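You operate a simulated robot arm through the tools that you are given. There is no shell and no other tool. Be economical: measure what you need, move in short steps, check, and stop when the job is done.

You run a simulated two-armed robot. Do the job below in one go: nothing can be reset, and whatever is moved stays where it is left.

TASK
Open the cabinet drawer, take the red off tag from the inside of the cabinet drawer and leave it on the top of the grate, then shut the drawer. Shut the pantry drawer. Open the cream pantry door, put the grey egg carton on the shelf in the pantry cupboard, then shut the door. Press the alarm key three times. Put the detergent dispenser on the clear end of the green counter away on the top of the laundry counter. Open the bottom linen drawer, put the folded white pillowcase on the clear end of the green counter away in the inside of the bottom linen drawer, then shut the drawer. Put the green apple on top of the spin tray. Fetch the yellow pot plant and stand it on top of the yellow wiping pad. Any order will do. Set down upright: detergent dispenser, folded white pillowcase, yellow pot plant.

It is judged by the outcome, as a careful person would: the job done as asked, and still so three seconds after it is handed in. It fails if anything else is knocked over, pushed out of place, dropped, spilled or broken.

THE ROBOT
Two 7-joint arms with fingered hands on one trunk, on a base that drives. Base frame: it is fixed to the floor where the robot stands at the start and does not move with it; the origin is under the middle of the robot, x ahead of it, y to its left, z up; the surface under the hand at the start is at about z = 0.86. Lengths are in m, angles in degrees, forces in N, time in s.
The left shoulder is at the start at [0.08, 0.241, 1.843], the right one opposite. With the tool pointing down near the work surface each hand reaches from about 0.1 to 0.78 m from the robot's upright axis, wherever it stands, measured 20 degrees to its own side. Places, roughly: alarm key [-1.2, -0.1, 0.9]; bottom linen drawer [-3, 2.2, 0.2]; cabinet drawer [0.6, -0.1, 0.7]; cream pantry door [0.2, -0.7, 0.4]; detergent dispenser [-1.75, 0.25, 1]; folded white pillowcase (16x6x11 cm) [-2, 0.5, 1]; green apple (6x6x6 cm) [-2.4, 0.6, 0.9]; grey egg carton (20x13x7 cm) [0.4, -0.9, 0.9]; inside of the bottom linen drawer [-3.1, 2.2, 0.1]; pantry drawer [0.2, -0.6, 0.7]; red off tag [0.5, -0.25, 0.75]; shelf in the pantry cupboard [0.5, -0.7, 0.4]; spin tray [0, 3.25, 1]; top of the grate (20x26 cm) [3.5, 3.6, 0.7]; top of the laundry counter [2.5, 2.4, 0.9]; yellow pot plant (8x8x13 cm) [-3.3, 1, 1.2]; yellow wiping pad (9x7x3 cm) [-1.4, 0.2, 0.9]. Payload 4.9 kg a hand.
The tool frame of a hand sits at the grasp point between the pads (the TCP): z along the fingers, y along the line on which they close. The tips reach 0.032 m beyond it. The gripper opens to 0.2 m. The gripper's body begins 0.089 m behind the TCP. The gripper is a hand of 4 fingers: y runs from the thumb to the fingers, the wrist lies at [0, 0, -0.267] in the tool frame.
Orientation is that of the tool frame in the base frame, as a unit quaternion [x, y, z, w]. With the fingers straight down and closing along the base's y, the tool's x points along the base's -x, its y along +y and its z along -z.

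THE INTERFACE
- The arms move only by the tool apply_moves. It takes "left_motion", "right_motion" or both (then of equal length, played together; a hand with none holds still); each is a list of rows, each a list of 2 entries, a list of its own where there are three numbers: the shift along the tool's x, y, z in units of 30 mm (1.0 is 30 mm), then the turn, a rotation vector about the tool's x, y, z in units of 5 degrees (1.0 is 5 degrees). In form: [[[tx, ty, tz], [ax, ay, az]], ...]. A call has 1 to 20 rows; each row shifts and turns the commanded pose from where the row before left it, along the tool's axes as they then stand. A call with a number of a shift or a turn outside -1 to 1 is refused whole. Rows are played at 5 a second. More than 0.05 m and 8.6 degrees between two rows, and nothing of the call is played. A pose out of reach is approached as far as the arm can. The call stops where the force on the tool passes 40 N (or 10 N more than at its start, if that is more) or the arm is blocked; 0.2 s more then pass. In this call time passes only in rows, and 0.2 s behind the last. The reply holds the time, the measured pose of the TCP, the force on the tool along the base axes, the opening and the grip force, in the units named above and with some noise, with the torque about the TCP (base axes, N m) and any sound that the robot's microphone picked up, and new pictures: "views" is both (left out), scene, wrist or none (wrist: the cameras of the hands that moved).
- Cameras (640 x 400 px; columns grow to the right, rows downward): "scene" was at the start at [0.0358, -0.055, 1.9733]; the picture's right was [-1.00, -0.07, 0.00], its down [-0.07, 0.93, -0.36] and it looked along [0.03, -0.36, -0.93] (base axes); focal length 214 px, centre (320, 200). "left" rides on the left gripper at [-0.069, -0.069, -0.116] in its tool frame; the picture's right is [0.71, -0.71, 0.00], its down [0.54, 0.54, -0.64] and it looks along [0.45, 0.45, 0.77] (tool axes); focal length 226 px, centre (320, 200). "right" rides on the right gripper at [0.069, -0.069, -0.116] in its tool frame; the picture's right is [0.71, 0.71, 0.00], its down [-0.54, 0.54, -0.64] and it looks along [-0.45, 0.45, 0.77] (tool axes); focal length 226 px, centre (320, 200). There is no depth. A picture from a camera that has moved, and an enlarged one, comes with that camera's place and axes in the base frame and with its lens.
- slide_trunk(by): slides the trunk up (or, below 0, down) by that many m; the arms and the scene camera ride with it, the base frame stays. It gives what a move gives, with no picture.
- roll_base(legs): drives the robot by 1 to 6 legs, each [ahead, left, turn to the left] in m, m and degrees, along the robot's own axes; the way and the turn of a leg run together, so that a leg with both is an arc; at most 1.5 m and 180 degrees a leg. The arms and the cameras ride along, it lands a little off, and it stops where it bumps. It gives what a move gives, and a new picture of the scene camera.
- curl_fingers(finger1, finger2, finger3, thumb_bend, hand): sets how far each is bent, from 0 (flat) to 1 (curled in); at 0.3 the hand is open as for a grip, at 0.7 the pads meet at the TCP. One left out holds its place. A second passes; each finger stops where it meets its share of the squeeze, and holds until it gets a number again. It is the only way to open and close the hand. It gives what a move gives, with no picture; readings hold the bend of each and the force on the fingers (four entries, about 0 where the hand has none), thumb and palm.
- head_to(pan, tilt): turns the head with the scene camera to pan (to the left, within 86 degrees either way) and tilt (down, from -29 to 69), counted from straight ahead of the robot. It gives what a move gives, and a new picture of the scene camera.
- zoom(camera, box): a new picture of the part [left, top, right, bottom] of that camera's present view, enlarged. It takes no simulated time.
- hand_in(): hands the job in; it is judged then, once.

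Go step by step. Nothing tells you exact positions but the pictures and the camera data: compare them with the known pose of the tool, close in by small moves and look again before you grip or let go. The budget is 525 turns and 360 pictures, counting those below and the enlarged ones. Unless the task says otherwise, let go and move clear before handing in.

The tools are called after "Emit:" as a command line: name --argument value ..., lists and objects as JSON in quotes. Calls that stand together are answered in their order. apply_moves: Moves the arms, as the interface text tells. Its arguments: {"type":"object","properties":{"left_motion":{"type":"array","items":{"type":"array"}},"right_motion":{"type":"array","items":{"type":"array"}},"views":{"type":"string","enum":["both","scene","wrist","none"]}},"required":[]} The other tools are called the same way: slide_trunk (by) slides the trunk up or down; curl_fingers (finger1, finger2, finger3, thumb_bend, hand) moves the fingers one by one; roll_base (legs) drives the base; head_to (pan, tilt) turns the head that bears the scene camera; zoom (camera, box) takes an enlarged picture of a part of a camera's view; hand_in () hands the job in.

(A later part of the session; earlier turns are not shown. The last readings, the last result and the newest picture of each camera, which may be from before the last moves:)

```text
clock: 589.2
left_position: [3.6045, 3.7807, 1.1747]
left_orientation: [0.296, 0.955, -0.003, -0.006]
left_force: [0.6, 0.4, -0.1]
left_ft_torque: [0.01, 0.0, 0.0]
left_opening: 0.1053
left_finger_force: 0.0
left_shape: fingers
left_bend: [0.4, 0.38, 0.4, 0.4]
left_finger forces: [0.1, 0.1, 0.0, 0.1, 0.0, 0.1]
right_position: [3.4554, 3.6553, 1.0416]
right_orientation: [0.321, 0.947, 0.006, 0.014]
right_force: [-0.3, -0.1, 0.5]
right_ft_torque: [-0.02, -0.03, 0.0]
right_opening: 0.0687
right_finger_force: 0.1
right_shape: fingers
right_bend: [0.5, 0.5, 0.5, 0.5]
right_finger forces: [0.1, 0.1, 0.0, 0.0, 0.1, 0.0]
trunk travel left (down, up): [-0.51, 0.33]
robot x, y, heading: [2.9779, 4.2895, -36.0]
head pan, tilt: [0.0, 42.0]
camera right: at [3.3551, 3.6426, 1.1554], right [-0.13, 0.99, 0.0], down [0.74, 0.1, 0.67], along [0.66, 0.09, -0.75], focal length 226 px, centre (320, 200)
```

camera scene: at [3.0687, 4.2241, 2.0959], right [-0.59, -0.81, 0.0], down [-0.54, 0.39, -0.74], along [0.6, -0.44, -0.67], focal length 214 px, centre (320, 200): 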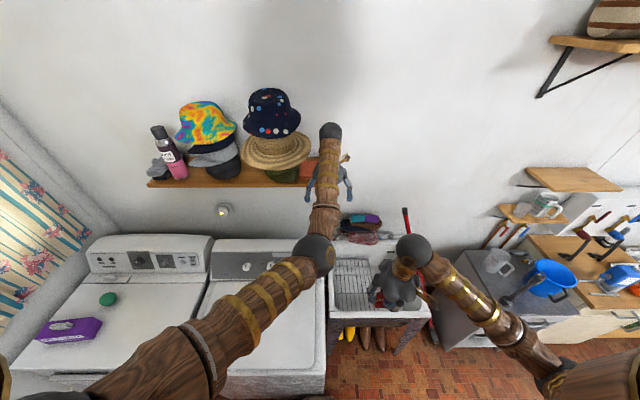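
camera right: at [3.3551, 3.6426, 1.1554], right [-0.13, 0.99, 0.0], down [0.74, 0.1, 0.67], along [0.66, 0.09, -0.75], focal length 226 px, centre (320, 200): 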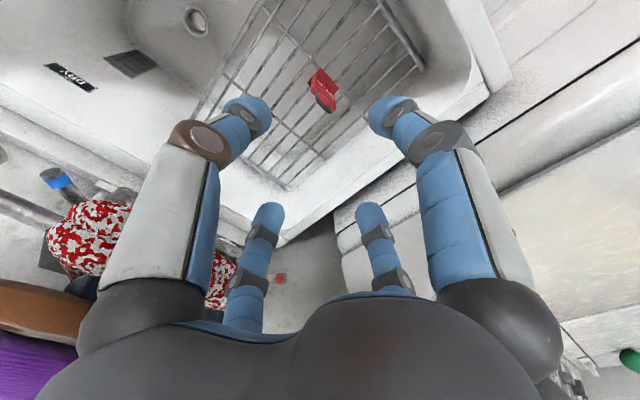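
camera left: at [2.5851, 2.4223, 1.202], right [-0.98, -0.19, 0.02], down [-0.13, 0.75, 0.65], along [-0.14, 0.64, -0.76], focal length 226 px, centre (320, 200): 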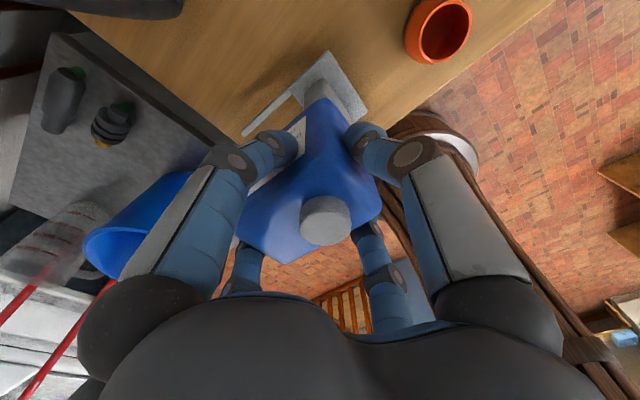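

The tag stands on the grate. Now back for the apple and pillowcase: I retreat, turn and drive down the corridor.

Emit:
slide_trunk --by 0.25

Emit:
roll_base --legs '[[-0.48, 0, 0], [0, 0, -90], [1.5, 0, 0], [1.5, 0, 0], [1.4, 0, 0]]'

```text
clock: 591.8
left_position: [3.605, 3.7809, 1.4255]
left_orientation: [0.297, 0.955, -0.003, -0.005]
left_force: [0.0, 0.1, -1.0]
left_ft_torque: [0.01, -0.02, -0.02]
left_opening: 0.1052
left_finger_force: 0.1
left_shape: fingers
left_bend: [0.4, 0.38, 0.4, 0.4]
left_finger forces: [0.1, 0.0, 0.0, 0.0, 0.0, 0.1]
right_position: [3.4561, 3.6545, 1.2918]
right_orientation: [0.321, 0.947, 0.005, 0.014]
right_force: [0.2, 0.6, -1.0]
right_ft_torque: [0.02, 0.0, -0.04]
right_opening: 0.069
right_finger_force: 0.0
right_shape: fingers
right_bend: [0.5, 0.5, 0.5, 0.5]
right_finger forces: [0.0, 0.0, 0.0, 0.0, 0.0, 0.0]
trunk travel left (down, up): [-0.76, 0.08]
robot x, y, heading: [2.9809, 4.2896, -36.1]
head pan, tilt: [0.0, 42.0]
```

```text
clock: 619.3
left_position: [-0.5034, 0.3625, 1.4264]
left_orientation: [0.884, 0.468, 0.002, -0.007]
left_force: [0.2, 0.2, -0.2]
left_ft_torque: [0.02, -0.01, -0.02]
left_opening: 0.1053
left_finger_force: 0.1
left_shape: fingers
left_bend: [0.4, 0.38, 0.4, 0.4]
left_finger forces: [0.0, 0.1, 0.1, 0.0, 0.1, 0.0]
right_position: [-0.6296, 0.5113, 1.2918]
right_orientation: [0.895, 0.445, -0.006, 0.014]
right_force: [0.2, -0.8, 0.5]
right_ft_torque: [-0.02, 0.02, 0.0]
right_opening: 0.0688
right_finger_force: 0.0
right_shape: fingers
right_bend: [0.5, 0.5, 0.5, 0.5]
right_finger forces: [0.1, 0.1, 0.0, 0.0, 0.1, 0.0]
trunk travel left (down, up): [-0.76, 0.08]
robot x, y, heading: [-0.0006, 0.9916, -126.0]
head pan, tilt: [0.0, 42.0]
camera scene: at [-0.0649, 0.8998, 2.0157], right [-0.81, 0.59, 0.0], down [0.39, 0.54, -0.74], along [-0.44, -0.6, -0.67], focal length 214 px, centre (320, 200)
```

scene: 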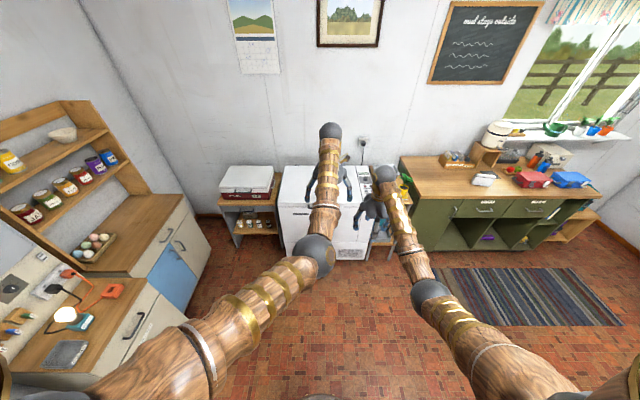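

Emit:
apply_moves --left_motion '[[[0.7, 0.95, 0], [0, 0, 0]], [[0.7, 0.95, 0], [0, 0, 0]], [[0.7, 0.95, 0], [0, 0, 0]], [[0.7, 0.95, 0], [0, 0, 0]], [[0.7, 0.95, 0], [0, 0, 0]], [[0.7, 0.95, 0], [0, 0, 0]], [[0.7, 0.95, 0], [0, 0, 0]], [[0, 0, 0], [0, 0, 0]], [[0, 0, 0], [0, 0, 0]]]' --right_motion '[[[0, 0, 0], [0, 0, 1]], [[0, 0, 0], [0, 0, 1]], [[0, 0, 0], [0, 0, 1]], [[0, 0, 0], [0, 0, 1]], [[0, 0, 0], [0, 0, 1]], [[0, 0, 0], [0, 0, 1]], [[0, 0, 0], [0, 0, 1]], [[0, 0, 0], [0, 0, 1]], [[0, 0, 0], [0, 0, 1]]]' --views "none"

Emit:
roll_base --legs '[[0, -1.5, -0.5], [0.95, -0.03, 0]]'

Emit:
zoom --camera "right" --box '[0, 0, 640, 400]'

```text
clock: 621.3
left_position: [-0.2551, 0.3707, 1.4256]
left_orientation: [0.884, 0.468, 0.001, -0.006]
left_force: [-0.2, -0.1, 0.1]
left_ft_torque: [-0.02, -0.04, 0.0]
left_opening: 0.105
left_finger_force: 0.0
left_shape: fingers
left_bend: [0.4, 0.38, 0.4, 0.4]
left_finger forces: [0.0, 0.1, 0.0, 0.0, 0.0, 0.0]
right_position: [-0.6306, 0.5099, 1.2913]
right_orientation: [0.998, 0.069, 0.0, 0.016]
right_force: [-0.8, 0.2, -0.8]
right_ft_torque: [-0.04, 0.02, 0.01]
right_opening: 0.0687
right_finger_force: 0.1
right_shape: fingers
right_bend: [0.5, 0.5, 0.5, 0.5]
right_finger forces: [0.0, 0.0, 0.1, 0.0, 0.0, 0.0]
trunk travel left (down, up): [-0.76, 0.08]
robot x, y, heading: [-0.0016, 0.9943, -125.9]
head pan, tilt: [0.0, 42.0]
```

```text
clock: 624.1
left_position: [-0.518, 0.5564, 1.4274]
left_orientation: [0.889, 0.458, 0.0, -0.007]
left_force: [2.1, 0.6, 0.3]
left_ft_torque: [-0.01, 0.1, 0.02]
left_opening: 0.1051
left_finger_force: 0.0
left_shape: fingers
left_bend: [0.4, 0.38, 0.4, 0.4]
left_finger forces: [0.0, 0.0, 0.0, 0.0, 0.0, 0.1]
right_position: [-0.8898, 0.7068, 1.2969]
right_orientation: [0.998, 0.057, -0.004, 0.016]
right_force: [0.7, 0.8, 0.3]
right_ft_torque: [0.0, 0.03, 0.01]
right_opening: 0.069
right_finger_force: 0.0
right_shape: fingers
right_bend: [0.5, 0.5, 0.5, 0.5]
right_finger forces: [0.0, 0.0, 0.1, 0.0, 0.0, 0.0]
trunk travel left (down, up): [-0.76, 0.08]
robot x, y, heading: [-0.2582, 1.1659, -127.4]
head pan, tilt: [0.0, 42.0]
stopped in leg 1: the robot was blocked; the commanded pose is now the measured one
camera scene: at [-0.3132, 1.0814, 2.0162], right [-0.8, 0.61, 0.0], down [0.4, 0.53, -0.75], along [-0.45, -0.59, -0.67], focal length 214 px, centre (320, 200)
```

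scene: 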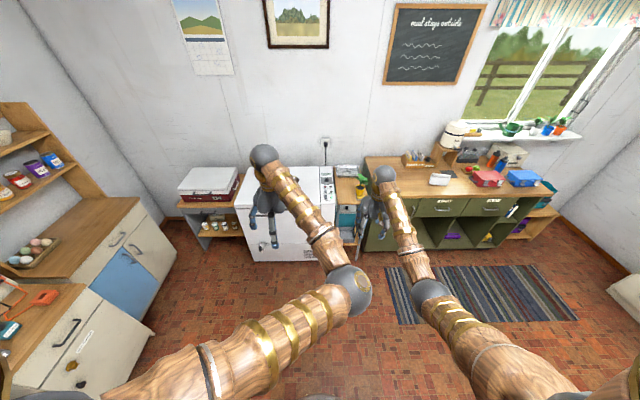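

```text
1.00 times, centred on (320, 200) of right (not enlarged: the box is as wide or as high as the picture)
camera zoom: at [-0.8293, 0.7863, 1.4103], right [0.78, -0.62, 0.02], down [-0.47, -0.58, 0.66], along [-0.4, -0.53, -0.75], focal length 226 px, centre (320, 200)
```

zoom: 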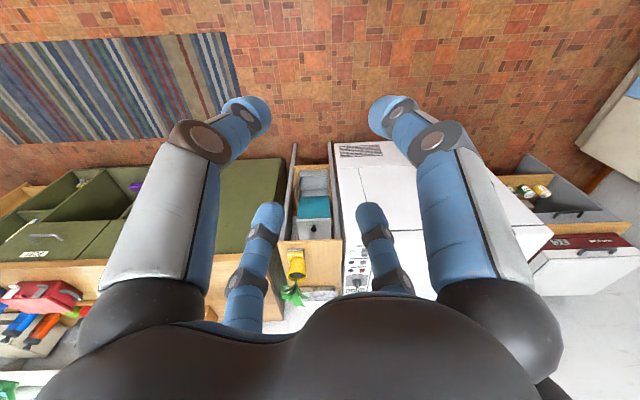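

I bumped the centre table's edge; I move nearer the counter before going sideways.

Emit:
roll_base --legs '[[0, 0.05, 0.8], [0.36, 0, 0], [0, -1.27, 0], [0.58, 0, 0]]'

Emit:
zoom --camera "right" --box '[0, 0, 640, 400]'

```text
clock: 635.9
left_position: [-2.0711, 0.5402, 1.4265]
left_orientation: [0.888, 0.459, 0.001, -0.006]
left_force: [-0.4, 0.4, 0.6]
left_ft_torque: [-0.04, 0.02, -0.02]
left_opening: 0.1053
left_finger_force: 0.0
left_shape: fingers
left_bend: [0.4, 0.38, 0.4, 0.4]
left_finger forces: [0.1, 0.1, 0.0, 0.1, 0.0, 0.0]
right_position: [-2.4438, 0.6868, 1.2944]
right_orientation: [0.998, 0.06, -0.001, 0.016]
right_force: [-0.1, 0.0, -0.8]
right_ft_torque: [-0.03, 0.0, 0.01]
right_opening: 0.0687
right_finger_force: 0.1
right_shape: fingers
right_bend: [0.5, 0.5, 0.5, 0.5]
right_finger forces: [0.0, 0.0, 0.1, 0.1, 0.0, 0.0]
trunk travel left (down, up): [-0.76, 0.08]
robot x, y, heading: [-1.8075, 1.1516, -127.4]
head pan, tilt: [0.0, 42.0]
camera scene: at [-1.8711, 1.0655, 2.0158], right [-0.8, 0.6, 0.0], down [0.4, 0.53, -0.74], along [-0.45, -0.59, -0.67], focal length 214 px, centre (320, 200)
```

scene: 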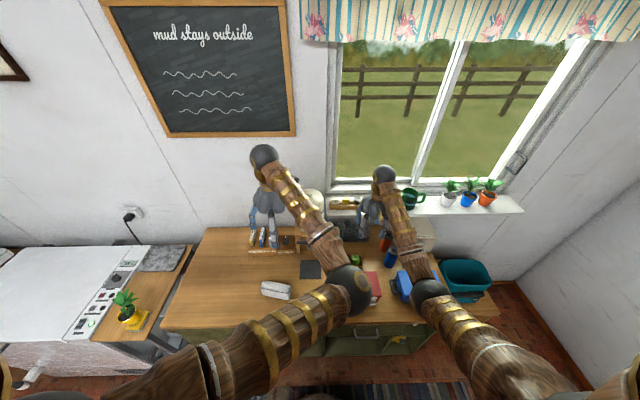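

```text
1.00 times, centred on (320, 200) of right (not enlarged: the box is as wide or as high as the picture)
camera zoom: at [-2.3832, 0.7683, 1.4073], right [0.79, -0.62, 0.02], down [-0.47, -0.58, 0.66], along [-0.4, -0.53, -0.75], focal length 226 px, centre (320, 200)
```

zoom: 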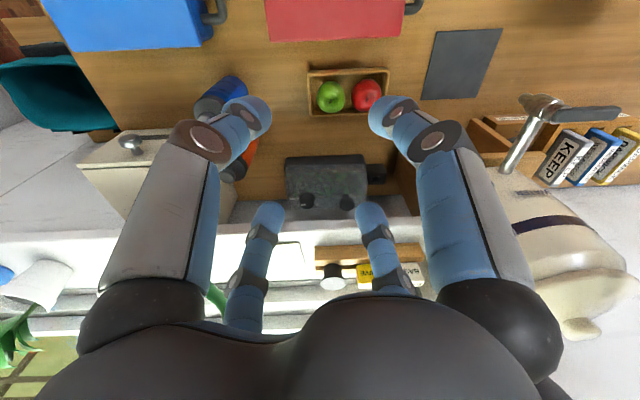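

Green apple seen in its tray. I align over it, lower, and grip with all four fingers diagonal to the red one.

Emit:
curl_fingers --hand "right" --finger1 0.54 --finger2 0.54 --finger3 0.54 --thumb_bend 0.54

Emit:
slide_trunk --by -0.22

Emit:
apply_moves --right_motion '[[[-0.16, 0.8, 0], [0, 0, 0]], [[-0.16, 0.8, 0], [0, 0, 0]], [[0, 0, 0.9], [0, 0, 0]], [[0, 0, 0.6], [0, 0, 0]]]' --views "wrist"

```text
clock: 636.9
left_position: [-2.074, 0.5379, 1.4245]
left_orientation: [0.888, 0.459, 0.003, -0.006]
left_force: [0.4, -0.3, -0.1]
left_ft_torque: [-0.01, -0.02, 0.02]
left_opening: 0.1055
left_finger_force: 0.1
left_shape: fingers
left_bend: [0.4, 0.38, 0.4, 0.4]
left_finger forces: [0.0, 0.0, 0.0, 0.0, 0.0, 0.0]
right_position: [-2.4447, 0.6851, 1.2917]
right_orientation: [0.998, 0.059, 0.001, 0.015]
right_force: [1.1, -0.8, 0.3]
right_ft_torque: [0.0, -0.01, -0.01]
right_opening: 0.0552
right_finger_force: 0.0
right_shape: fingers
right_bend: [0.54, 0.54, 0.54, 0.54]
right_finger forces: [0.0, 0.0, 0.0, 0.1, 0.1, 0.0]
trunk travel left (down, up): [-0.76, 0.08]
robot x, y, heading: [-1.8072, 1.1558, -127.0]
head pan, tilt: [0.0, 42.0]
```

```text
clock: 639.2
left_position: [-2.0732, 0.5385, 1.2064]
left_orientation: [0.888, 0.459, 0.003, -0.006]
left_force: [-0.2, -0.4, -0.1]
left_ft_torque: [-0.02, 0.02, 0.01]
left_opening: 0.105
left_finger_force: 0.1
left_shape: fingers
left_bend: [0.4, 0.38, 0.4, 0.4]
left_finger forces: [0.0, 0.0, 0.0, 0.1, 0.0, 0.0]
right_position: [-2.4437, 0.6868, 1.0723]
right_orientation: [0.998, 0.06, 0.0, 0.015]
right_force: [-0.2, 1.3, 1.5]
right_ft_torque: [-0.02, -0.03, 0.0]
right_opening: 0.055
right_finger_force: 0.1
right_shape: fingers
right_bend: [0.54, 0.54, 0.54, 0.54]
right_finger forces: [0.0, 0.0, 0.1, 0.0, 0.0, 0.0]
trunk travel left (down, up): [-0.54, 0.3]
robot x, y, heading: [-1.8054, 1.1533, -127.3]
head pan, tilt: [0.0, 42.0]
```

```text
clock: 640.2
left_position: [-2.0731, 0.5382, 1.2042]
left_orientation: [0.888, 0.459, 0.002, -0.006]
left_force: [0.4, -0.3, 0.3]
left_ft_torque: [0.01, 0.0, 0.04]
left_opening: 0.1053
left_finger_force: 0.0
left_shape: fingers
left_bend: [0.4, 0.38, 0.4, 0.4]
left_finger forces: [0.0, 0.0, 0.0, 0.0, 0.1, 0.1]
right_position: [-2.4479, 0.6358, 1.0273]
right_orientation: [0.998, 0.059, 0.0, 0.015]
right_force: [-0.4, -0.1, 0.2]
right_ft_torque: [0.0, 0.02, 0.02]
right_opening: 0.0553
right_finger_force: 0.1
right_shape: fingers
right_bend: [0.54, 0.54, 0.54, 0.54]
right_finger forces: [0.0, 0.0, 0.0, 0.0, 0.1, 0.0]
trunk travel left (down, up): [-0.54, 0.3]
robot x, y, heading: [-1.8119, 1.1518, -127.2]
head pan, tilt: [0.0, 42.0]
camera right: at [-2.3884, 0.7163, 1.1417], right [0.79, -0.62, 0.02], down [-0.47, -0.58, 0.66], along [-0.4, -0.53, -0.75], focal length 226 px, centre (320, 200)
```

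right: 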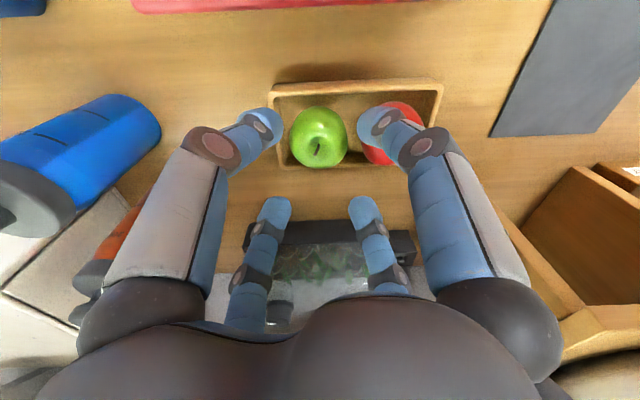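

Emit:
apply_moves --right_motion '[[[0, 0, 0.8], [0, 0, 0]], [[0, 0, 0.8], [0, 0, 0]], [[0, 0, 0.5], [0, 0, 0]], [[0, 0, 0.3], [0, 0, 0]]]' --views "none"

Emit:
curl_fingers --hand "right" --finger1 0.72 --finger2 0.72 --finger3 0.72 --thumb_bend 0.72

Emit:
apply_moves --right_motion '[[[0, 0, -0.6], [0, 0, 0]], [[0, 0, -1], [0, 0, 0]], [[0, 0, -1], [0, 0, 0]], [[0, 0, -1], [0, 0, 0]]]' --views "wrist"

```text
clock: 641.2
left_position: [-2.0706, 0.5409, 1.2066]
left_orientation: [0.888, 0.46, 0.0, -0.005]
left_force: [-0.8, -0.8, -1.3]
left_ft_torque: [0.01, -0.05, -0.01]
left_opening: 0.1054
left_finger_force: 0.0
left_shape: fingers
left_bend: [0.4, 0.38, 0.4, 0.4]
left_finger forces: [0.1, 0.1, 0.1, 0.1, 0.0, 0.1]
right_position: [-2.4508, 0.6314, 0.9721]
right_orientation: [0.998, 0.06, -0.006, 0.02]
right_force: [11.0, 6.4, 33.6]
right_ft_torque: [2.06, -0.39, -0.56]
right_opening: 0.0559
right_finger_force: 16.7
right_shape: fingers
right_bend: [0.54, 0.54, 0.54, 0.53]
right_finger forces: [0.1, 0.0, 0.0, 0.0, 33.1, 0.0]
trunk travel left (down, up): [-0.54, 0.3]
robot x, y, heading: [-1.8074, 1.1491, -127.2]
head pan, tilt: [0.0, 42.0]
stopped in row 4 (right hand): the force on the tool passed its limit at 46 N (the readings are from after the stop); the commanded pose is now the measured one
```

```text
clock: 642.2
left_position: [-2.072, 0.5408, 1.2066]
left_orientation: [0.889, 0.459, 0.002, -0.004]
left_force: [0.3, -0.3, 0.6]
left_ft_torque: [-0.02, 0.01, 0.0]
left_opening: 0.1052
left_finger_force: 0.0
left_shape: fingers
left_bend: [0.4, 0.38, 0.4, 0.4]
left_finger forces: [0.0, 0.0, 0.1, 0.0, 0.0, 0.0]
right_position: [-2.4533, 0.6335, 0.9695]
right_orientation: [0.998, 0.058, -0.005, 0.02]
right_force: [-4.8, 7.6, 29.1]
right_ft_torque: [0.3, 0.27, 0.02]
right_opening: 0.0368
right_finger_force: 31.5
right_shape: fingers
right_bend: [0.6, 0.61, 0.6, 0.61]
right_finger forces: [10.5, 13.7, 13.1, 0.0, 25.3, 0.1]
trunk travel left (down, up): [-0.54, 0.3]
robot x, y, heading: [-1.8056, 1.1533, -127.3]
head pan, tilt: [0.0, 42.0]
```

```text
clock: 643.2
left_position: [-2.0729, 0.5376, 1.2042]
left_orientation: [0.888, 0.459, 0.002, -0.007]
left_force: [-0.7, 0.4, -0.8]
left_ft_torque: [0.03, 0.02, -0.02]
left_opening: 0.1053
left_finger_force: 0.1
left_shape: fingers
left_bend: [0.4, 0.38, 0.4, 0.4]
left_finger forces: [0.1, 0.0, 0.0, 0.0, 0.1, 0.0]
right_position: [-2.4501, 0.6354, 1.0731]
right_orientation: [0.998, 0.059, -0.004, 0.017]
right_force: [0.8, -1.0, -1.2]
right_ft_torque: [0.02, 0.0, 0.02]
right_opening: 0.0361
right_finger_force: 22.4
right_shape: fingers
right_bend: [0.6, 0.61, 0.6, 0.62]
right_finger forces: [8.0, 11.2, 8.1, 0.0, 17.4, 0.0]
trunk travel left (down, up): [-0.54, 0.3]
robot x, y, heading: [-1.8079, 1.1521, -127.0]
head pan, tilt: [0.0, 42.0]
camera right: at [-2.3906, 0.7164, 1.1864], right [0.79, -0.62, 0.02], down [-0.47, -0.58, 0.67], along [-0.4, -0.53, -0.75], focal length 226 px, centre (320, 200)
```

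right: 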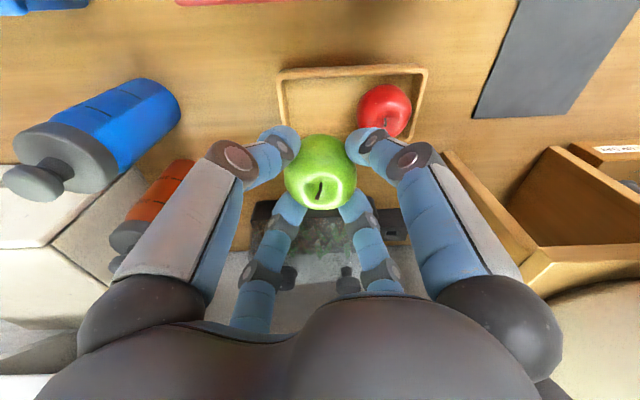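

Apple held. Now the pillowcase with the left hand: I turn it to match and look.

Emit:
apply_moves --left_motion '[[[0, 0.9, 0], [0, 0, 1]], [[0, 0.8, 0], [0, 0, 1]], [[0, 0, 0.5], [0, 0, 1]]]' --views "wrist"

```text
clock: 644.0
left_position: [-2.0342, 0.5082, 1.1894]
left_orientation: [0.941, 0.339, 0.002, -0.006]
left_force: [-0.2, -0.2, 0.3]
left_ft_torque: [0.01, 0.0, -0.03]
left_opening: 0.1056
left_finger_force: 0.1
left_shape: fingers
left_bend: [0.4, 0.38, 0.4, 0.4]
left_finger forces: [0.0, 0.0, 0.0, 0.0, 0.0, 0.0]
right_position: [-2.4519, 0.6366, 1.0735]
right_orientation: [0.998, 0.059, -0.004, 0.018]
right_force: [-0.6, 0.0, -1.6]
right_ft_torque: [0.0, -0.04, 0.0]
right_opening: 0.0359
right_finger_force: 22.3
right_shape: fingers
right_bend: [0.6, 0.61, 0.6, 0.62]
right_finger forces: [7.9, 11.2, 8.0, 0.0, 17.4, 0.0]
trunk travel left (down, up): [-0.54, 0.3]
robot x, y, heading: [-1.8074, 1.1536, -127.1]
head pan, tilt: [0.0, 42.0]
camera left: at [-2.1298, 0.5159, 1.3063], right [0.09, 1.0, 0.01], down [0.76, -0.08, 0.64], along [0.64, -0.05, -0.77], focal length 226 px, centre (320, 200)
```

left: 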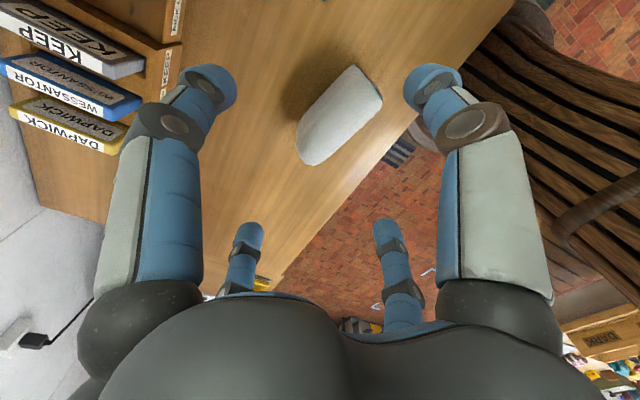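

Emit:
curl_fingers --hand "left" --finger1 0.46 --finger2 0.32 --finger3 0.46 --thumb_bend 0.32

Emit:
apply_moves --left_motion '[[[0.84, -0.48, 0], [0, 0, -0.8]], [[0, 0, 0.9], [0, 0, 0]], [[0, 0, 0.9], [0, 0, 0]], [[0, 0, 0.9], [0, 0, 0]], [[0, 0, 0.9], [0, 0, 0]], [[0, 0, 0.9], [0, 0, 0]], [[0, 0, 0.9], [0, 0, 0]], [[0, 0, 0.9], [0, 0, 0]], [[0, 0, 0.4], [0, 0, 0]]]' --views "wrist"

```text
clock: 645.0
left_position: [-2.0332, 0.5069, 1.1909]
left_orientation: [0.941, 0.34, 0.001, -0.006]
left_force: [0.3, 0.6, 0.7]
left_ft_torque: [-0.02, -0.01, 0.01]
left_opening: 0.1113
left_finger_force: 0.0
left_shape: fingers
left_bend: [0.46, 0.32, 0.46, 0.32]
left_finger forces: [0.1, 0.0, 0.1, 0.0, 0.0, 0.0]
right_position: [-2.4526, 0.6357, 1.0736]
right_orientation: [0.998, 0.06, -0.004, 0.018]
right_force: [-0.6, 0.2, -1.8]
right_ft_torque: [0.0, 0.0, 0.02]
right_opening: 0.0361
right_finger_force: 22.3
right_shape: fingers
right_bend: [0.6, 0.61, 0.6, 0.62]
right_finger forces: [8.0, 11.2, 8.1, 0.1, 17.5, 0.1]
trunk travel left (down, up): [-0.54, 0.3]
robot x, y, heading: [-1.8097, 1.1509, -127.1]
head pan, tilt: [0.0, 42.0]
```

```text
clock: 647.0
left_position: [-2.0215, 0.5371, 0.9901]
left_orientation: [0.928, 0.372, 0.002, -0.005]
left_force: [3.9, -3.9, 4.4]
left_ft_torque: [-0.34, -0.34, 0.02]
left_opening: 0.1113
left_finger_force: 2.7
left_shape: fingers
left_bend: [0.46, 0.29, 0.46, 0.32]
left_finger forces: [0.1, 6.1, 0.0, 0.0, 0.0, 0.1]
right_position: [-2.4511, 0.6349, 1.0731]
right_orientation: [0.998, 0.059, -0.004, 0.019]
right_force: [-0.1, -0.4, -2.1]
right_ft_torque: [-0.02, 0.05, -0.01]
right_opening: 0.0362
right_finger_force: 22.3
right_shape: fingers
right_bend: [0.6, 0.61, 0.6, 0.62]
right_finger forces: [8.0, 11.2, 8.0, 0.0, 17.4, 0.0]
trunk travel left (down, up): [-0.54, 0.3]
robot x, y, heading: [-1.8053, 1.1552, -127.2]
head pan, tilt: [0.0, 42.0]
camera left: at [-2.1174, 0.5378, 1.106], right [0.02, 1.0, 0.01], down [0.77, -0.02, 0.64], along [0.64, -0.01, -0.77], focal length 226 px, centre (320, 200)
```

left: 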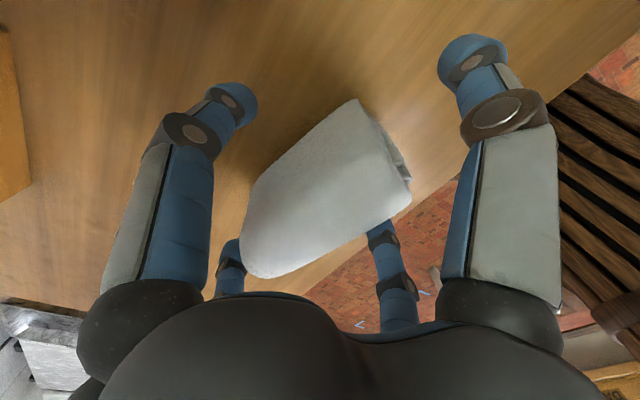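

Emit:
curl_fingers --hand "left" --finger1 0.75 --finger3 0.75

Emit:
curl_fingers --hand "left" --finger2 0.6 --thumb_bend 0.6

Emit:
slide_trunk --by 0.15

Emit:
zoom --camera "left" --box '[0, 0, 640, 400]'

```text
clock: 648.0
left_position: [-2.0218, 0.5368, 0.9907]
left_orientation: [0.928, 0.372, 0.002, -0.007]
left_force: [2.9, -2.1, 4.6]
left_ft_torque: [-0.24, -0.26, -0.01]
left_opening: 0.0947
left_finger_force: 11.8
left_shape: fingers
left_bend: [0.62, 0.29, 0.59, 0.32]
left_finger forces: [8.5, 4.9, 9.1, 0.0, 0.0, 0.0]
right_position: [-2.4508, 0.6369, 1.0734]
right_orientation: [0.998, 0.059, -0.004, 0.018]
right_force: [-0.5, 0.0, -1.2]
right_ft_torque: [0.01, -0.01, 0.01]
right_opening: 0.0361
right_finger_force: 22.4
right_shape: fingers
right_bend: [0.6, 0.61, 0.6, 0.62]
right_finger forces: [8.0, 11.2, 8.1, 0.1, 17.4, 0.1]
trunk travel left (down, up): [-0.54, 0.3]
robot x, y, heading: [-1.8033, 1.1504, -127.2]
head pan, tilt: [0.0, 42.0]
```

```text
clock: 649.0
left_position: [-2.0229, 0.5369, 0.9903]
left_orientation: [0.928, 0.372, 0.001, -0.005]
left_force: [-3.9, 4.8, 5.3]
left_ft_torque: [0.85, 0.8, -0.04]
left_opening: 0.0573
left_finger_force: 26.8
left_shape: fingers
left_bend: [0.62, 0.28, 0.59, 0.51]
left_finger forces: [8.3, 13.4, 8.7, 0.0, 22.7, 0.1]
right_position: [-2.4519, 0.6366, 1.0745]
right_orientation: [0.998, 0.059, -0.003, 0.018]
right_force: [0.6, -1.3, -2.2]
right_ft_torque: [0.01, -0.01, -0.02]
right_opening: 0.0363
right_finger_force: 22.3
right_shape: fingers
right_bend: [0.6, 0.61, 0.6, 0.62]
right_finger forces: [8.0, 11.2, 8.1, 0.1, 17.3, 0.1]
trunk travel left (down, up): [-0.54, 0.3]
robot x, y, heading: [-1.8053, 1.1527, -127.3]
head pan, tilt: [0.0, 42.0]
```

```text
clock: 650.7
left_position: [-2.0222, 0.5357, 1.1398]
left_orientation: [0.928, 0.373, 0.002, -0.007]
left_force: [0.2, 0.5, -5.2]
left_ft_torque: [0.09, 0.13, 0.0]
left_opening: 0.0573
left_finger_force: 26.3
left_shape: fingers
left_bend: [0.62, 0.27, 0.59, 0.52]
left_finger forces: [8.2, 15.6, 8.4, 0.0, 20.2, 0.0]
right_position: [-2.4508, 0.6347, 1.2226]
right_orientation: [0.998, 0.059, -0.004, 0.017]
right_force: [0.4, -0.7, -0.9]
right_ft_torque: [0.0, 0.01, 0.0]
right_opening: 0.0363
right_finger_force: 22.7
right_shape: fingers
right_bend: [0.6, 0.61, 0.6, 0.62]
right_finger forces: [7.9, 11.2, 8.2, 0.0, 17.4, 0.0]
trunk travel left (down, up): [-0.69, 0.15]
robot x, y, heading: [-1.8026, 1.1516, -127.1]
head pan, tilt: [0.0, 42.0]
```

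```text
1.00 times, centred on (320, 200) of left (not enlarged: the box is as wide or as high as the picture)
camera zoom: at [-2.1186, 0.5376, 1.2552], right [0.02, 1.0, 0.01], down [0.77, -0.03, 0.64], along [0.64, -0.01, -0.77], focal length 226 px, centre (320, 200)
```

zoom: 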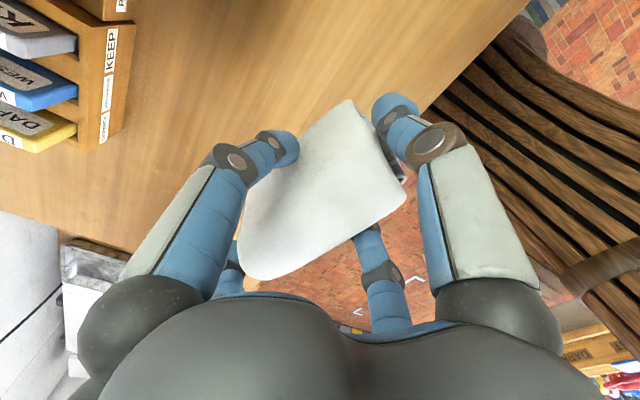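

Both held. I back out, go round the table's right side to its far end, facing back toward the spin tray.

Emit:
slide_trunk --by 0.1

Emit:
roll_base --legs '[[-0.58, 0, 0], [0, 1.5, 0], [-1.5, 0, 0.2], [-1.5, 0, 0], [-0.06, 0, 0], [0, -1.0, 0]]'

```text
clock: 652.0
left_position: [-2.0218, 0.5362, 1.2384]
left_orientation: [0.928, 0.373, 0.002, -0.007]
left_force: [-0.5, 0.0, -4.9]
left_ft_torque: [0.11, 0.1, 0.01]
left_opening: 0.0569
left_finger_force: 26.0
left_shape: fingers
left_bend: [0.62, 0.27, 0.59, 0.52]
left_finger forces: [8.2, 15.6, 8.5, 0.0, 20.2, 0.0]
right_position: [-2.4512, 0.636, 1.323]
right_orientation: [0.998, 0.06, -0.004, 0.018]
right_force: [1.2, 0.8, -1.9]
right_ft_torque: [-0.04, -0.02, 0.0]
right_opening: 0.0362
right_finger_force: 22.5
right_shape: fingers
right_bend: [0.6, 0.61, 0.6, 0.62]
right_finger forces: [7.9, 11.2, 8.1, 0.0, 17.4, 0.1]
trunk travel left (down, up): [-0.79, 0.05]
robot x, y, heading: [-1.8036, 1.1494, -127.4]
head pan, tilt: [0.0, 42.0]
```

```text
clock: 681.7
left_position: [0.5182, 3.1664, 1.2394]
left_orientation: [0.926, 0.378, 0.002, -0.006]
left_force: [0.2, -0.2, -4.6]
left_ft_torque: [0.11, 0.1, 0.01]
left_opening: 0.0571
left_finger_force: 26.5
left_shape: fingers
left_bend: [0.62, 0.27, 0.59, 0.52]
left_finger forces: [8.2, 15.7, 8.6, 0.0, 20.0, 0.0]
right_position: [0.0886, 3.2584, 1.3235]
right_orientation: [0.998, 0.066, -0.004, 0.018]
right_force: [-0.6, -0.2, -0.9]
right_ft_torque: [-0.01, 0.0, -0.01]
right_opening: 0.0358
right_finger_force: 22.4
right_shape: fingers
right_bend: [0.6, 0.61, 0.6, 0.62]
right_finger forces: [7.9, 11.2, 8.1, 0.1, 17.4, 0.1]
trunk travel left (down, up): [-0.79, 0.05]
robot x, y, heading: [0.7262, 3.7848, -126.5]
head pan, tilt: [0.0, 42.0]
camera scene: at [0.6608, 3.6932, 2.0455], right [-0.81, 0.59, 0.0], down [0.4, 0.54, -0.74], along [-0.44, -0.6, -0.67], focal length 214 px, centre (320, 200)
```

scene: 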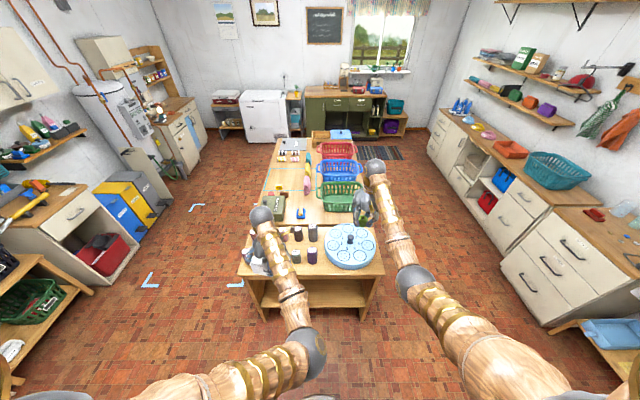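

I'm right at the spin tray. A wrist look to choose a recess for the apple.

Emit:
zoom --camera "right" --box '[0, 0, 640, 400]'

```text
1.00 times, centred on (320, 200) of right (not enlarged: the box is as wide or as high as the picture)
camera zoom: at [0.1483, 3.3408, 1.4368], right [0.79, -0.61, 0.02], down [-0.46, -0.58, 0.67], along [-0.4, -0.54, -0.74], focal length 226 px, centre (320, 200)
```

zoom: 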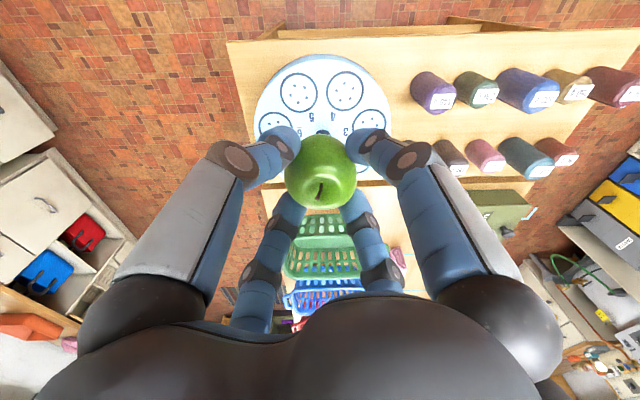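

Emit:
apply_moves --right_motion '[[[-0.7, 0, 0.5], [0, 0, 0]], [[-0.7, 0, 0.5], [0, 0, 0]], [[0, 0, 0.9], [0, 0, 0]], [[0, 0, 0.9], [0, 0, 0]], [[0, 0, 0.9], [0, 0, 0]], [[0, 0, 0.9], [0, 0, 0]], [[0, 0, 0.9], [0, 0, 0]], [[0, 0, 0.9], [0, 0, 0]], [[0, 0, 0.4], [0, 0, 0]], [[0, 0, 0.3], [0, 0, 0]], [[0, 0, 0.3], [0, 0, 0]], [[0, 0, 0.2], [0, 0, 0]], [[0, 0, 0.2], [0, 0, 0]], [[0, 0, 0.15], [0, 0, 0]], [[0, 0, 0.15], [0, 0, 0]]]' --views "wrist"

```text
clock: 684.9
left_position: [0.5175, 3.1653, 1.2385]
left_orientation: [0.925, 0.379, 0.002, -0.007]
left_force: [-0.5, -0.3, -4.4]
left_ft_torque: [0.08, 0.13, 0.02]
left_opening: 0.057
left_finger_force: 25.9
left_shape: fingers
left_bend: [0.62, 0.27, 0.59, 0.52]
left_finger forces: [8.1, 15.7, 8.5, 0.1, 20.0, 0.0]
right_position: [0.0442, 3.2463, 1.0789]
right_orientation: [0.998, 0.066, -0.003, 0.018]
right_force: [0.2, 0.1, -1.6]
right_ft_torque: [-0.03, -0.02, 0.02]
right_opening: 0.0359
right_finger_force: 21.9
right_shape: fingers
right_bend: [0.6, 0.61, 0.6, 0.62]
right_finger forces: [7.5, 11.1, 8.0, 0.0, 17.2, 0.0]
trunk travel left (down, up): [-0.79, 0.05]
robot x, y, heading: [0.7291, 3.7865, -126.4]
head pan, tilt: [0.0, 42.0]
camera right: at [0.104, 3.3272, 1.1938], right [0.79, -0.61, 0.02], down [-0.46, -0.59, 0.67], along [-0.39, -0.54, -0.75], focal length 226 px, centre (320, 200)
```

right: 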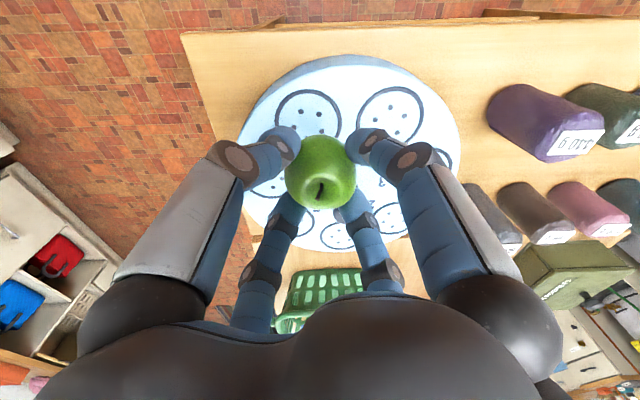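

Emit:
apply_moves --right_motion '[[[0.17, -0.6, 0.3], [0, 0, 0]], [[0, 0, 0.3], [0, 0, 0]], [[0, 0, 0.3], [0, 0, 0]], [[0, 0, 0.2], [0, 0, 0]], [[0, 0, 0.2], [0, 0, 0]], [[0, 0, 0.2], [0, 0, 0]], [[0, 0, 0.15], [0, 0, 0]], [[0, 0, 0.15], [0, 0, 0]], [[0, 0, 0.15], [0, 0, 0]]]' --views "none"

```text
clock: 686.9
left_position: [0.518, 3.1673, 1.2396]
left_orientation: [0.925, 0.379, 0.002, -0.005]
left_force: [-0.7, -0.1, -5.6]
left_ft_torque: [0.09, 0.12, 0.01]
left_opening: 0.0573
left_finger_force: 26.2
left_shape: fingers
left_bend: [0.62, 0.27, 0.59, 0.52]
left_finger forces: [8.2, 15.8, 8.6, 0.0, 20.0, 0.0]
right_position: [0.0545, 3.2706, 1.0335]
right_orientation: [0.998, 0.066, -0.004, 0.017]
right_force: [-0.5, 0.2, -0.7]
right_ft_torque: [0.04, 0.0, 0.05]
right_opening: 0.0357
right_finger_force: 21.9
right_shape: fingers
right_bend: [0.6, 0.61, 0.6, 0.62]
right_finger forces: [7.4, 11.1, 8.0, 0.0, 17.2, 0.0]
right hand out of reach, approached as far as the arm can: row 5, 6, 8
trunk travel left (down, up): [-0.79, 0.05]
robot x, y, heading: [0.7228, 3.7846, -126.2]
head pan, tilt: [0.0, 42.0]
```

Emit:
slide_trunk --by -0.025

Emit:
slide_trunk --by -0.015

Emit:
slide_trunk --by -0.015

```text
clock: 687.6
left_position: [0.5175, 3.1676, 1.2139]
left_orientation: [0.925, 0.379, 0.002, -0.007]
left_force: [-0.2, -0.2, -5.6]
left_ft_torque: [0.09, 0.12, -0.02]
left_opening: 0.0571
left_finger_force: 26.0
left_shape: fingers
left_bend: [0.62, 0.27, 0.59, 0.52]
left_finger forces: [8.3, 15.8, 8.4, 0.1, 19.9, 0.0]
right_position: [0.0539, 3.2682, 1.0078]
right_orientation: [0.998, 0.066, -0.004, 0.018]
right_force: [-0.7, 0.2, -1.7]
right_ft_torque: [0.0, 0.0, 0.01]
right_opening: 0.0357
right_finger_force: 21.9
right_shape: fingers
right_bend: [0.6, 0.61, 0.6, 0.62]
right_finger forces: [7.3, 11.1, 7.9, 0.0, 17.1, 0.0]
trunk travel left (down, up): [-0.765, 0.075]
robot x, y, heading: [0.7226, 3.7877, -126.3]
head pan, tilt: [0.0, 42.0]
```

```text
clock: 688.2
left_position: [0.5184, 3.1679, 1.1996]
left_orientation: [0.925, 0.379, 0.002, -0.006]
left_force: [-0.1, 0.5, -5.2]
left_ft_torque: [0.09, 0.09, -0.01]
left_opening: 0.0572
left_finger_force: 25.7
left_shape: fingers
left_bend: [0.62, 0.27, 0.59, 0.52]
left_finger forces: [8.2, 15.7, 8.5, 0.0, 20.0, 0.0]
right_position: [0.0552, 3.27, 0.9946]
right_orientation: [0.998, 0.066, -0.004, 0.019]
right_force: [0.0, 0.5, 1.1]
right_ft_torque: [-0.04, 0.06, -0.01]
right_opening: 0.0357
right_finger_force: 22.5
right_shape: fingers
right_bend: [0.6, 0.61, 0.61, 0.62]
right_finger forces: [7.4, 11.8, 9.3, 0.0, 17.0, 0.0]
trunk travel left (down, up): [-0.75, 0.09]
robot x, y, heading: [0.7239, 3.7871, -126.5]
head pan, tilt: [0.0, 42.0]
```

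```text
clock: 688.7
left_position: [0.5204, 3.1701, 1.1921]
left_orientation: [0.926, 0.378, 0.001, -0.005]
left_force: [-0.7, -0.8, -4.9]
left_ft_torque: [0.09, 0.1, 0.01]
left_opening: 0.0572
left_finger_force: 26.6
left_shape: fingers
left_bend: [0.62, 0.27, 0.59, 0.52]
left_finger forces: [8.1, 15.7, 8.6, 0.1, 20.0, 0.1]
right_position: [0.0532, 3.2682, 0.9921]
right_orientation: [0.997, 0.068, -0.007, 0.021]
right_force: [5.1, 6.6, 19.7]
right_ft_torque: [0.19, -0.22, 0.01]
right_opening: 0.0356
right_finger_force: 28.6
right_shape: fingers
right_bend: [0.6, 0.61, 0.61, 0.62]
right_finger forces: [11.5, 12.6, 9.4, 0.1, 23.1, 0.0]
trunk travel left (down, up): [-0.742, 0.098]
robot x, y, heading: [0.7266, 3.7874, -126.4]
head pan, tilt: [0.0, 42.0]
stopped: the force on the tool passed its limit at 47 N (the readings are from after the stop); the commanded pose is now the measured one
```

Emit:
apply_moves --right_motion '[[[0, 0, -0.15], [0, 0, 0]]]' --views "none"

Emit:
curl_fingers --hand "right" --finger1 0.57 --finger2 0.57 --finger3 0.57 --thumb_bend 0.57

Emit:
curl_fingers --hand "right" --finger1 0.48 --finger2 0.48 --finger3 0.48 --thumb_bend 0.48

Emit:
zoom --camera "right" --box '[0, 0, 640, 400]'

```text
clock: 689.1
left_position: [0.5168, 3.1662, 1.1913]
left_orientation: [0.925, 0.379, 0.002, -0.006]
left_force: [-0.5, 0.2, -5.7]
left_ft_torque: [0.08, 0.07, 0.0]
left_opening: 0.057
left_finger_force: 26.1
left_shape: fingers
left_bend: [0.62, 0.27, 0.59, 0.52]
left_finger forces: [8.2, 15.7, 8.5, 0.0, 20.0, 0.0]
right_position: [0.0518, 3.2664, 0.9922]
right_orientation: [0.998, 0.066, -0.006, 0.019]
right_force: [0.2, 1.3, 5.6]
right_ft_torque: [-0.02, -0.07, 0.05]
right_opening: 0.0356
right_finger_force: 24.0
right_shape: fingers
right_bend: [0.6, 0.61, 0.61, 0.62]
right_finger forces: [8.3, 11.8, 9.4, 0.0, 18.6, 0.1]
trunk travel left (down, up): [-0.742, 0.098]
robot x, y, heading: [0.7258, 3.7876, -126.4]
head pan, tilt: [0.0, 42.0]
```

```text
clock: 690.1
left_position: [0.5177, 3.1671, 1.191]
left_orientation: [0.926, 0.378, 0.002, -0.006]
left_force: [0.6, -0.2, -5.8]
left_ft_torque: [0.04, 0.1, 0.01]
left_opening: 0.0571
left_finger_force: 26.1
left_shape: fingers
left_bend: [0.62, 0.27, 0.59, 0.52]
left_finger forces: [8.2, 15.6, 8.5, 0.0, 19.9, 0.0]
right_position: [0.0529, 3.267, 0.9941]
right_orientation: [0.998, 0.067, -0.006, 0.02]
right_force: [-0.1, -0.5, -0.8]
right_ft_torque: [-0.01, -0.01, 0.01]
right_opening: 0.0472
right_finger_force: 0.1
right_shape: fingers
right_bend: [0.56, 0.56, 0.56, 0.56]
right_finger forces: [0.1, 0.1, 0.1, 0.0, 0.1, 0.1]
trunk travel left (down, up): [-0.742, 0.098]
robot x, y, heading: [0.7281, 3.7874, -126.3]
head pan, tilt: [0.0, 42.0]
```

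```text
clock: 691.1
left_position: [0.5172, 3.1669, 1.192]
left_orientation: [0.926, 0.378, 0.002, -0.007]
left_force: [-0.4, 0.0, -6.0]
left_ft_torque: [0.09, 0.07, -0.01]
left_opening: 0.0569
left_finger_force: 25.9
left_shape: fingers
left_bend: [0.62, 0.27, 0.59, 0.52]
left_finger forces: [8.3, 15.7, 8.5, 0.1, 20.0, 0.0]
right_position: [0.0524, 3.2667, 0.9937]
right_orientation: [0.998, 0.066, -0.006, 0.02]
right_force: [-0.7, -1.2, 0.3]
right_ft_torque: [0.0, 0.0, -0.02]
right_opening: 0.0762
right_finger_force: 0.0
right_shape: fingers
right_bend: [0.48, 0.48, 0.48, 0.48]
right_finger forces: [0.0, 0.1, 0.0, 0.0, 0.1, 0.1]
trunk travel left (down, up): [-0.742, 0.098]
robot x, y, heading: [0.7264, 3.7878, -126.5]
head pan, tilt: [0.0, 42.0]
```

```text
1.00 times, centred on (320, 200) of right (not enlarged: the box is as wide or as high as the picture)
camera zoom: at [0.1121, 3.3492, 1.1067], right [0.79, -0.61, 0.02], down [-0.46, -0.58, 0.67], along [-0.4, -0.54, -0.74], focal length 226 px, centre (320, 200)
```

zoom: 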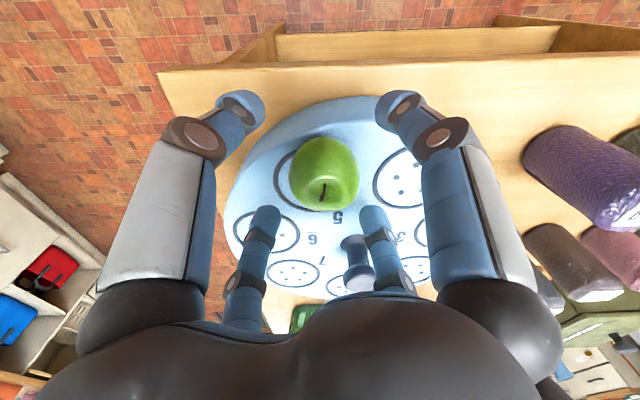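

The apple rests on the tray. I lift the hand straight off.

Emit:
apply_moves --right_motion '[[[0, 0, -0.5], [0, 0, 0]], [[0, 0, -0.8], [0, 0, 0]], [[0, 0, -1], [0, 0, 0]], [[0, 0, -1], [0, 0, 0]], [[0, 0, -1], [0, 0, 0]], [[0, 0, -1], [0, 0, 0]], [[0, 0, -1], [0, 0, 0]]]' --views "wrist"

```text
clock: 692.7
left_position: [0.5185, 3.1678, 1.1916]
left_orientation: [0.926, 0.379, 0.003, -0.007]
left_force: [1.0, -0.3, -5.2]
left_ft_torque: [0.07, 0.11, -0.02]
left_opening: 0.057
left_finger_force: 26.4
left_shape: fingers
left_bend: [0.62, 0.27, 0.59, 0.52]
left_finger forces: [8.2, 15.7, 8.5, 0.0, 20.0, 0.0]
right_position: [0.0061, 3.2085, 1.142]
right_orientation: [0.998, 0.065, -0.004, 0.019]
right_force: [-0.1, -0.5, 0.5]
right_ft_torque: [-0.01, 0.01, -0.01]
right_opening: 0.0763
right_finger_force: 0.1
right_shape: fingers
right_bend: [0.48, 0.48, 0.48, 0.48]
right_finger forces: [0.0, 0.0, 0.0, 0.0, 0.0, 0.1]
right hand out of reach, approached as far as the arm can: row 1, 2, 3, 4, 5, 6, 7
trunk travel left (down, up): [-0.742, 0.098]
robot x, y, heading: [0.7259, 3.7868, -126.5]
head pan, tilt: [0.0, 42.0]
camera right: at [0.0653, 3.2911, 1.255], right [0.79, -0.61, 0.02], down [-0.46, -0.58, 0.67], along [-0.4, -0.54, -0.74], focal length 226 px, centre (320, 200)
```

right: 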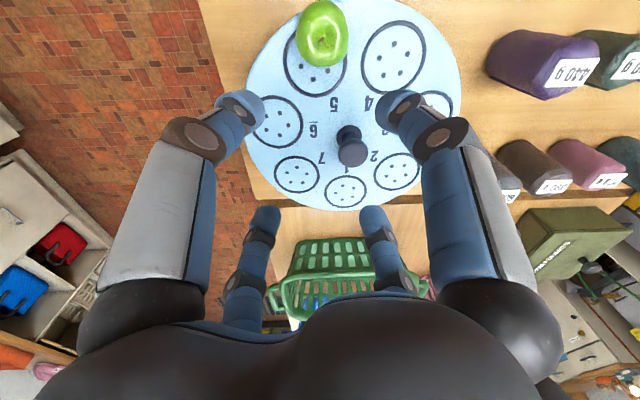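

Apple placed. Now to the linen chest with the pillowcase: I raise, back off, go down the left corridor and turn to face it.

Emit:
slide_trunk --by 0.09

Emit:
roll_base --legs '[[-0.12, 0, 0], [0, -1.03, 0], [1.5, 0, 0], [1.5, 0, 0], [0.4, 0, 0], [0, 0, -90]]'

```text
clock: 693.9
left_position: [0.5172, 3.1662, 1.2816]
left_orientation: [0.926, 0.378, 0.002, -0.006]
left_force: [-0.3, -0.2, -5.4]
left_ft_torque: [0.1, 0.1, 0.02]
left_opening: 0.0569
left_finger_force: 25.7
left_shape: fingers
left_bend: [0.62, 0.27, 0.59, 0.52]
left_finger forces: [8.2, 15.7, 8.5, 0.0, 19.9, 0.1]
right_position: [0.0045, 3.2089, 1.2308]
right_orientation: [0.998, 0.066, -0.003, 0.019]
right_force: [-0.7, -0.1, 0.2]
right_ft_torque: [-0.04, 0.02, 0.0]
right_opening: 0.0765
right_finger_force: 0.0
right_shape: fingers
right_bend: [0.48, 0.48, 0.48, 0.48]
right_finger forces: [0.0, 0.1, 0.0, 0.1, 0.0, 0.0]
trunk travel left (down, up): [-0.832, 0.008]
robot x, y, heading: [0.7264, 3.7809, -126.3]
head pan, tilt: [0.0, 42.0]
```

```text
clock: 720.0
left_position: [-2.6525, 1.9499, 1.2815]
left_orientation: [0.924, -0.384, 0.006, -0.003]
left_force: [-0.9, -0.3, -4.9]
left_ft_torque: [0.12, -0.09, 0.03]
left_opening: 0.0569
left_finger_force: 24.8
left_shape: fingers
left_bend: [0.62, 0.27, 0.59, 0.52]
left_finger forces: [7.7, 15.6, 7.2, 0.1, 19.5, 0.0]
right_position: [-2.614, 2.4598, 1.2317]
right_orientation: [0.755, -0.656, -0.017, 0.01]
right_force: [0.5, -0.6, -1.2]
right_ft_torque: [0.01, -0.01, 0.02]
right_opening: 0.0763
right_finger_force: 0.1
right_shape: fingers
right_bend: [0.48, 0.48, 0.48, 0.48]
right_finger forces: [0.1, 0.0, 0.0, 0.0, 0.0, 0.0]
trunk travel left (down, up): [-0.832, 0.008]
robot x, y, heading: [-2.0298, 1.7463, 144.1]
head pan, tilt: [0.0, 42.0]
camera scene: at [-2.1232, 1.8137, 2.0873], right [0.59, 0.81, 0.0], down [0.54, -0.39, -0.74], along [-0.6, 0.44, -0.67], focal length 214 px, centre (320, 200)
```

scene: 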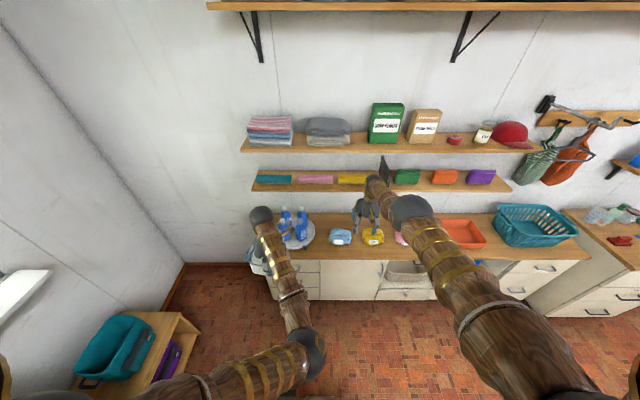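

I face the linen chest. A zoom on its drawers.

Emit:
zoom --camera "scene" --box '[240, 220, 360, 320]'

```text
4.00 times, centred on (300, 270) of scene
camera zoom: at [-2.1232, 1.8137, 2.0873], right [0.59, 0.81, 0.0], down [0.54, -0.39, -0.74], along [-0.6, 0.44, -0.67], focal length 858 px, centre (400, -80)
```

zoom: 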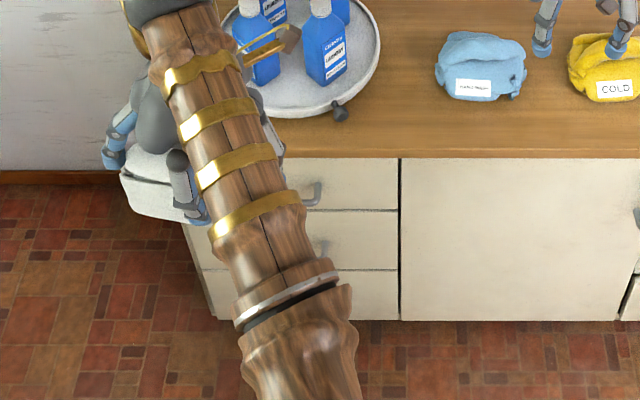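

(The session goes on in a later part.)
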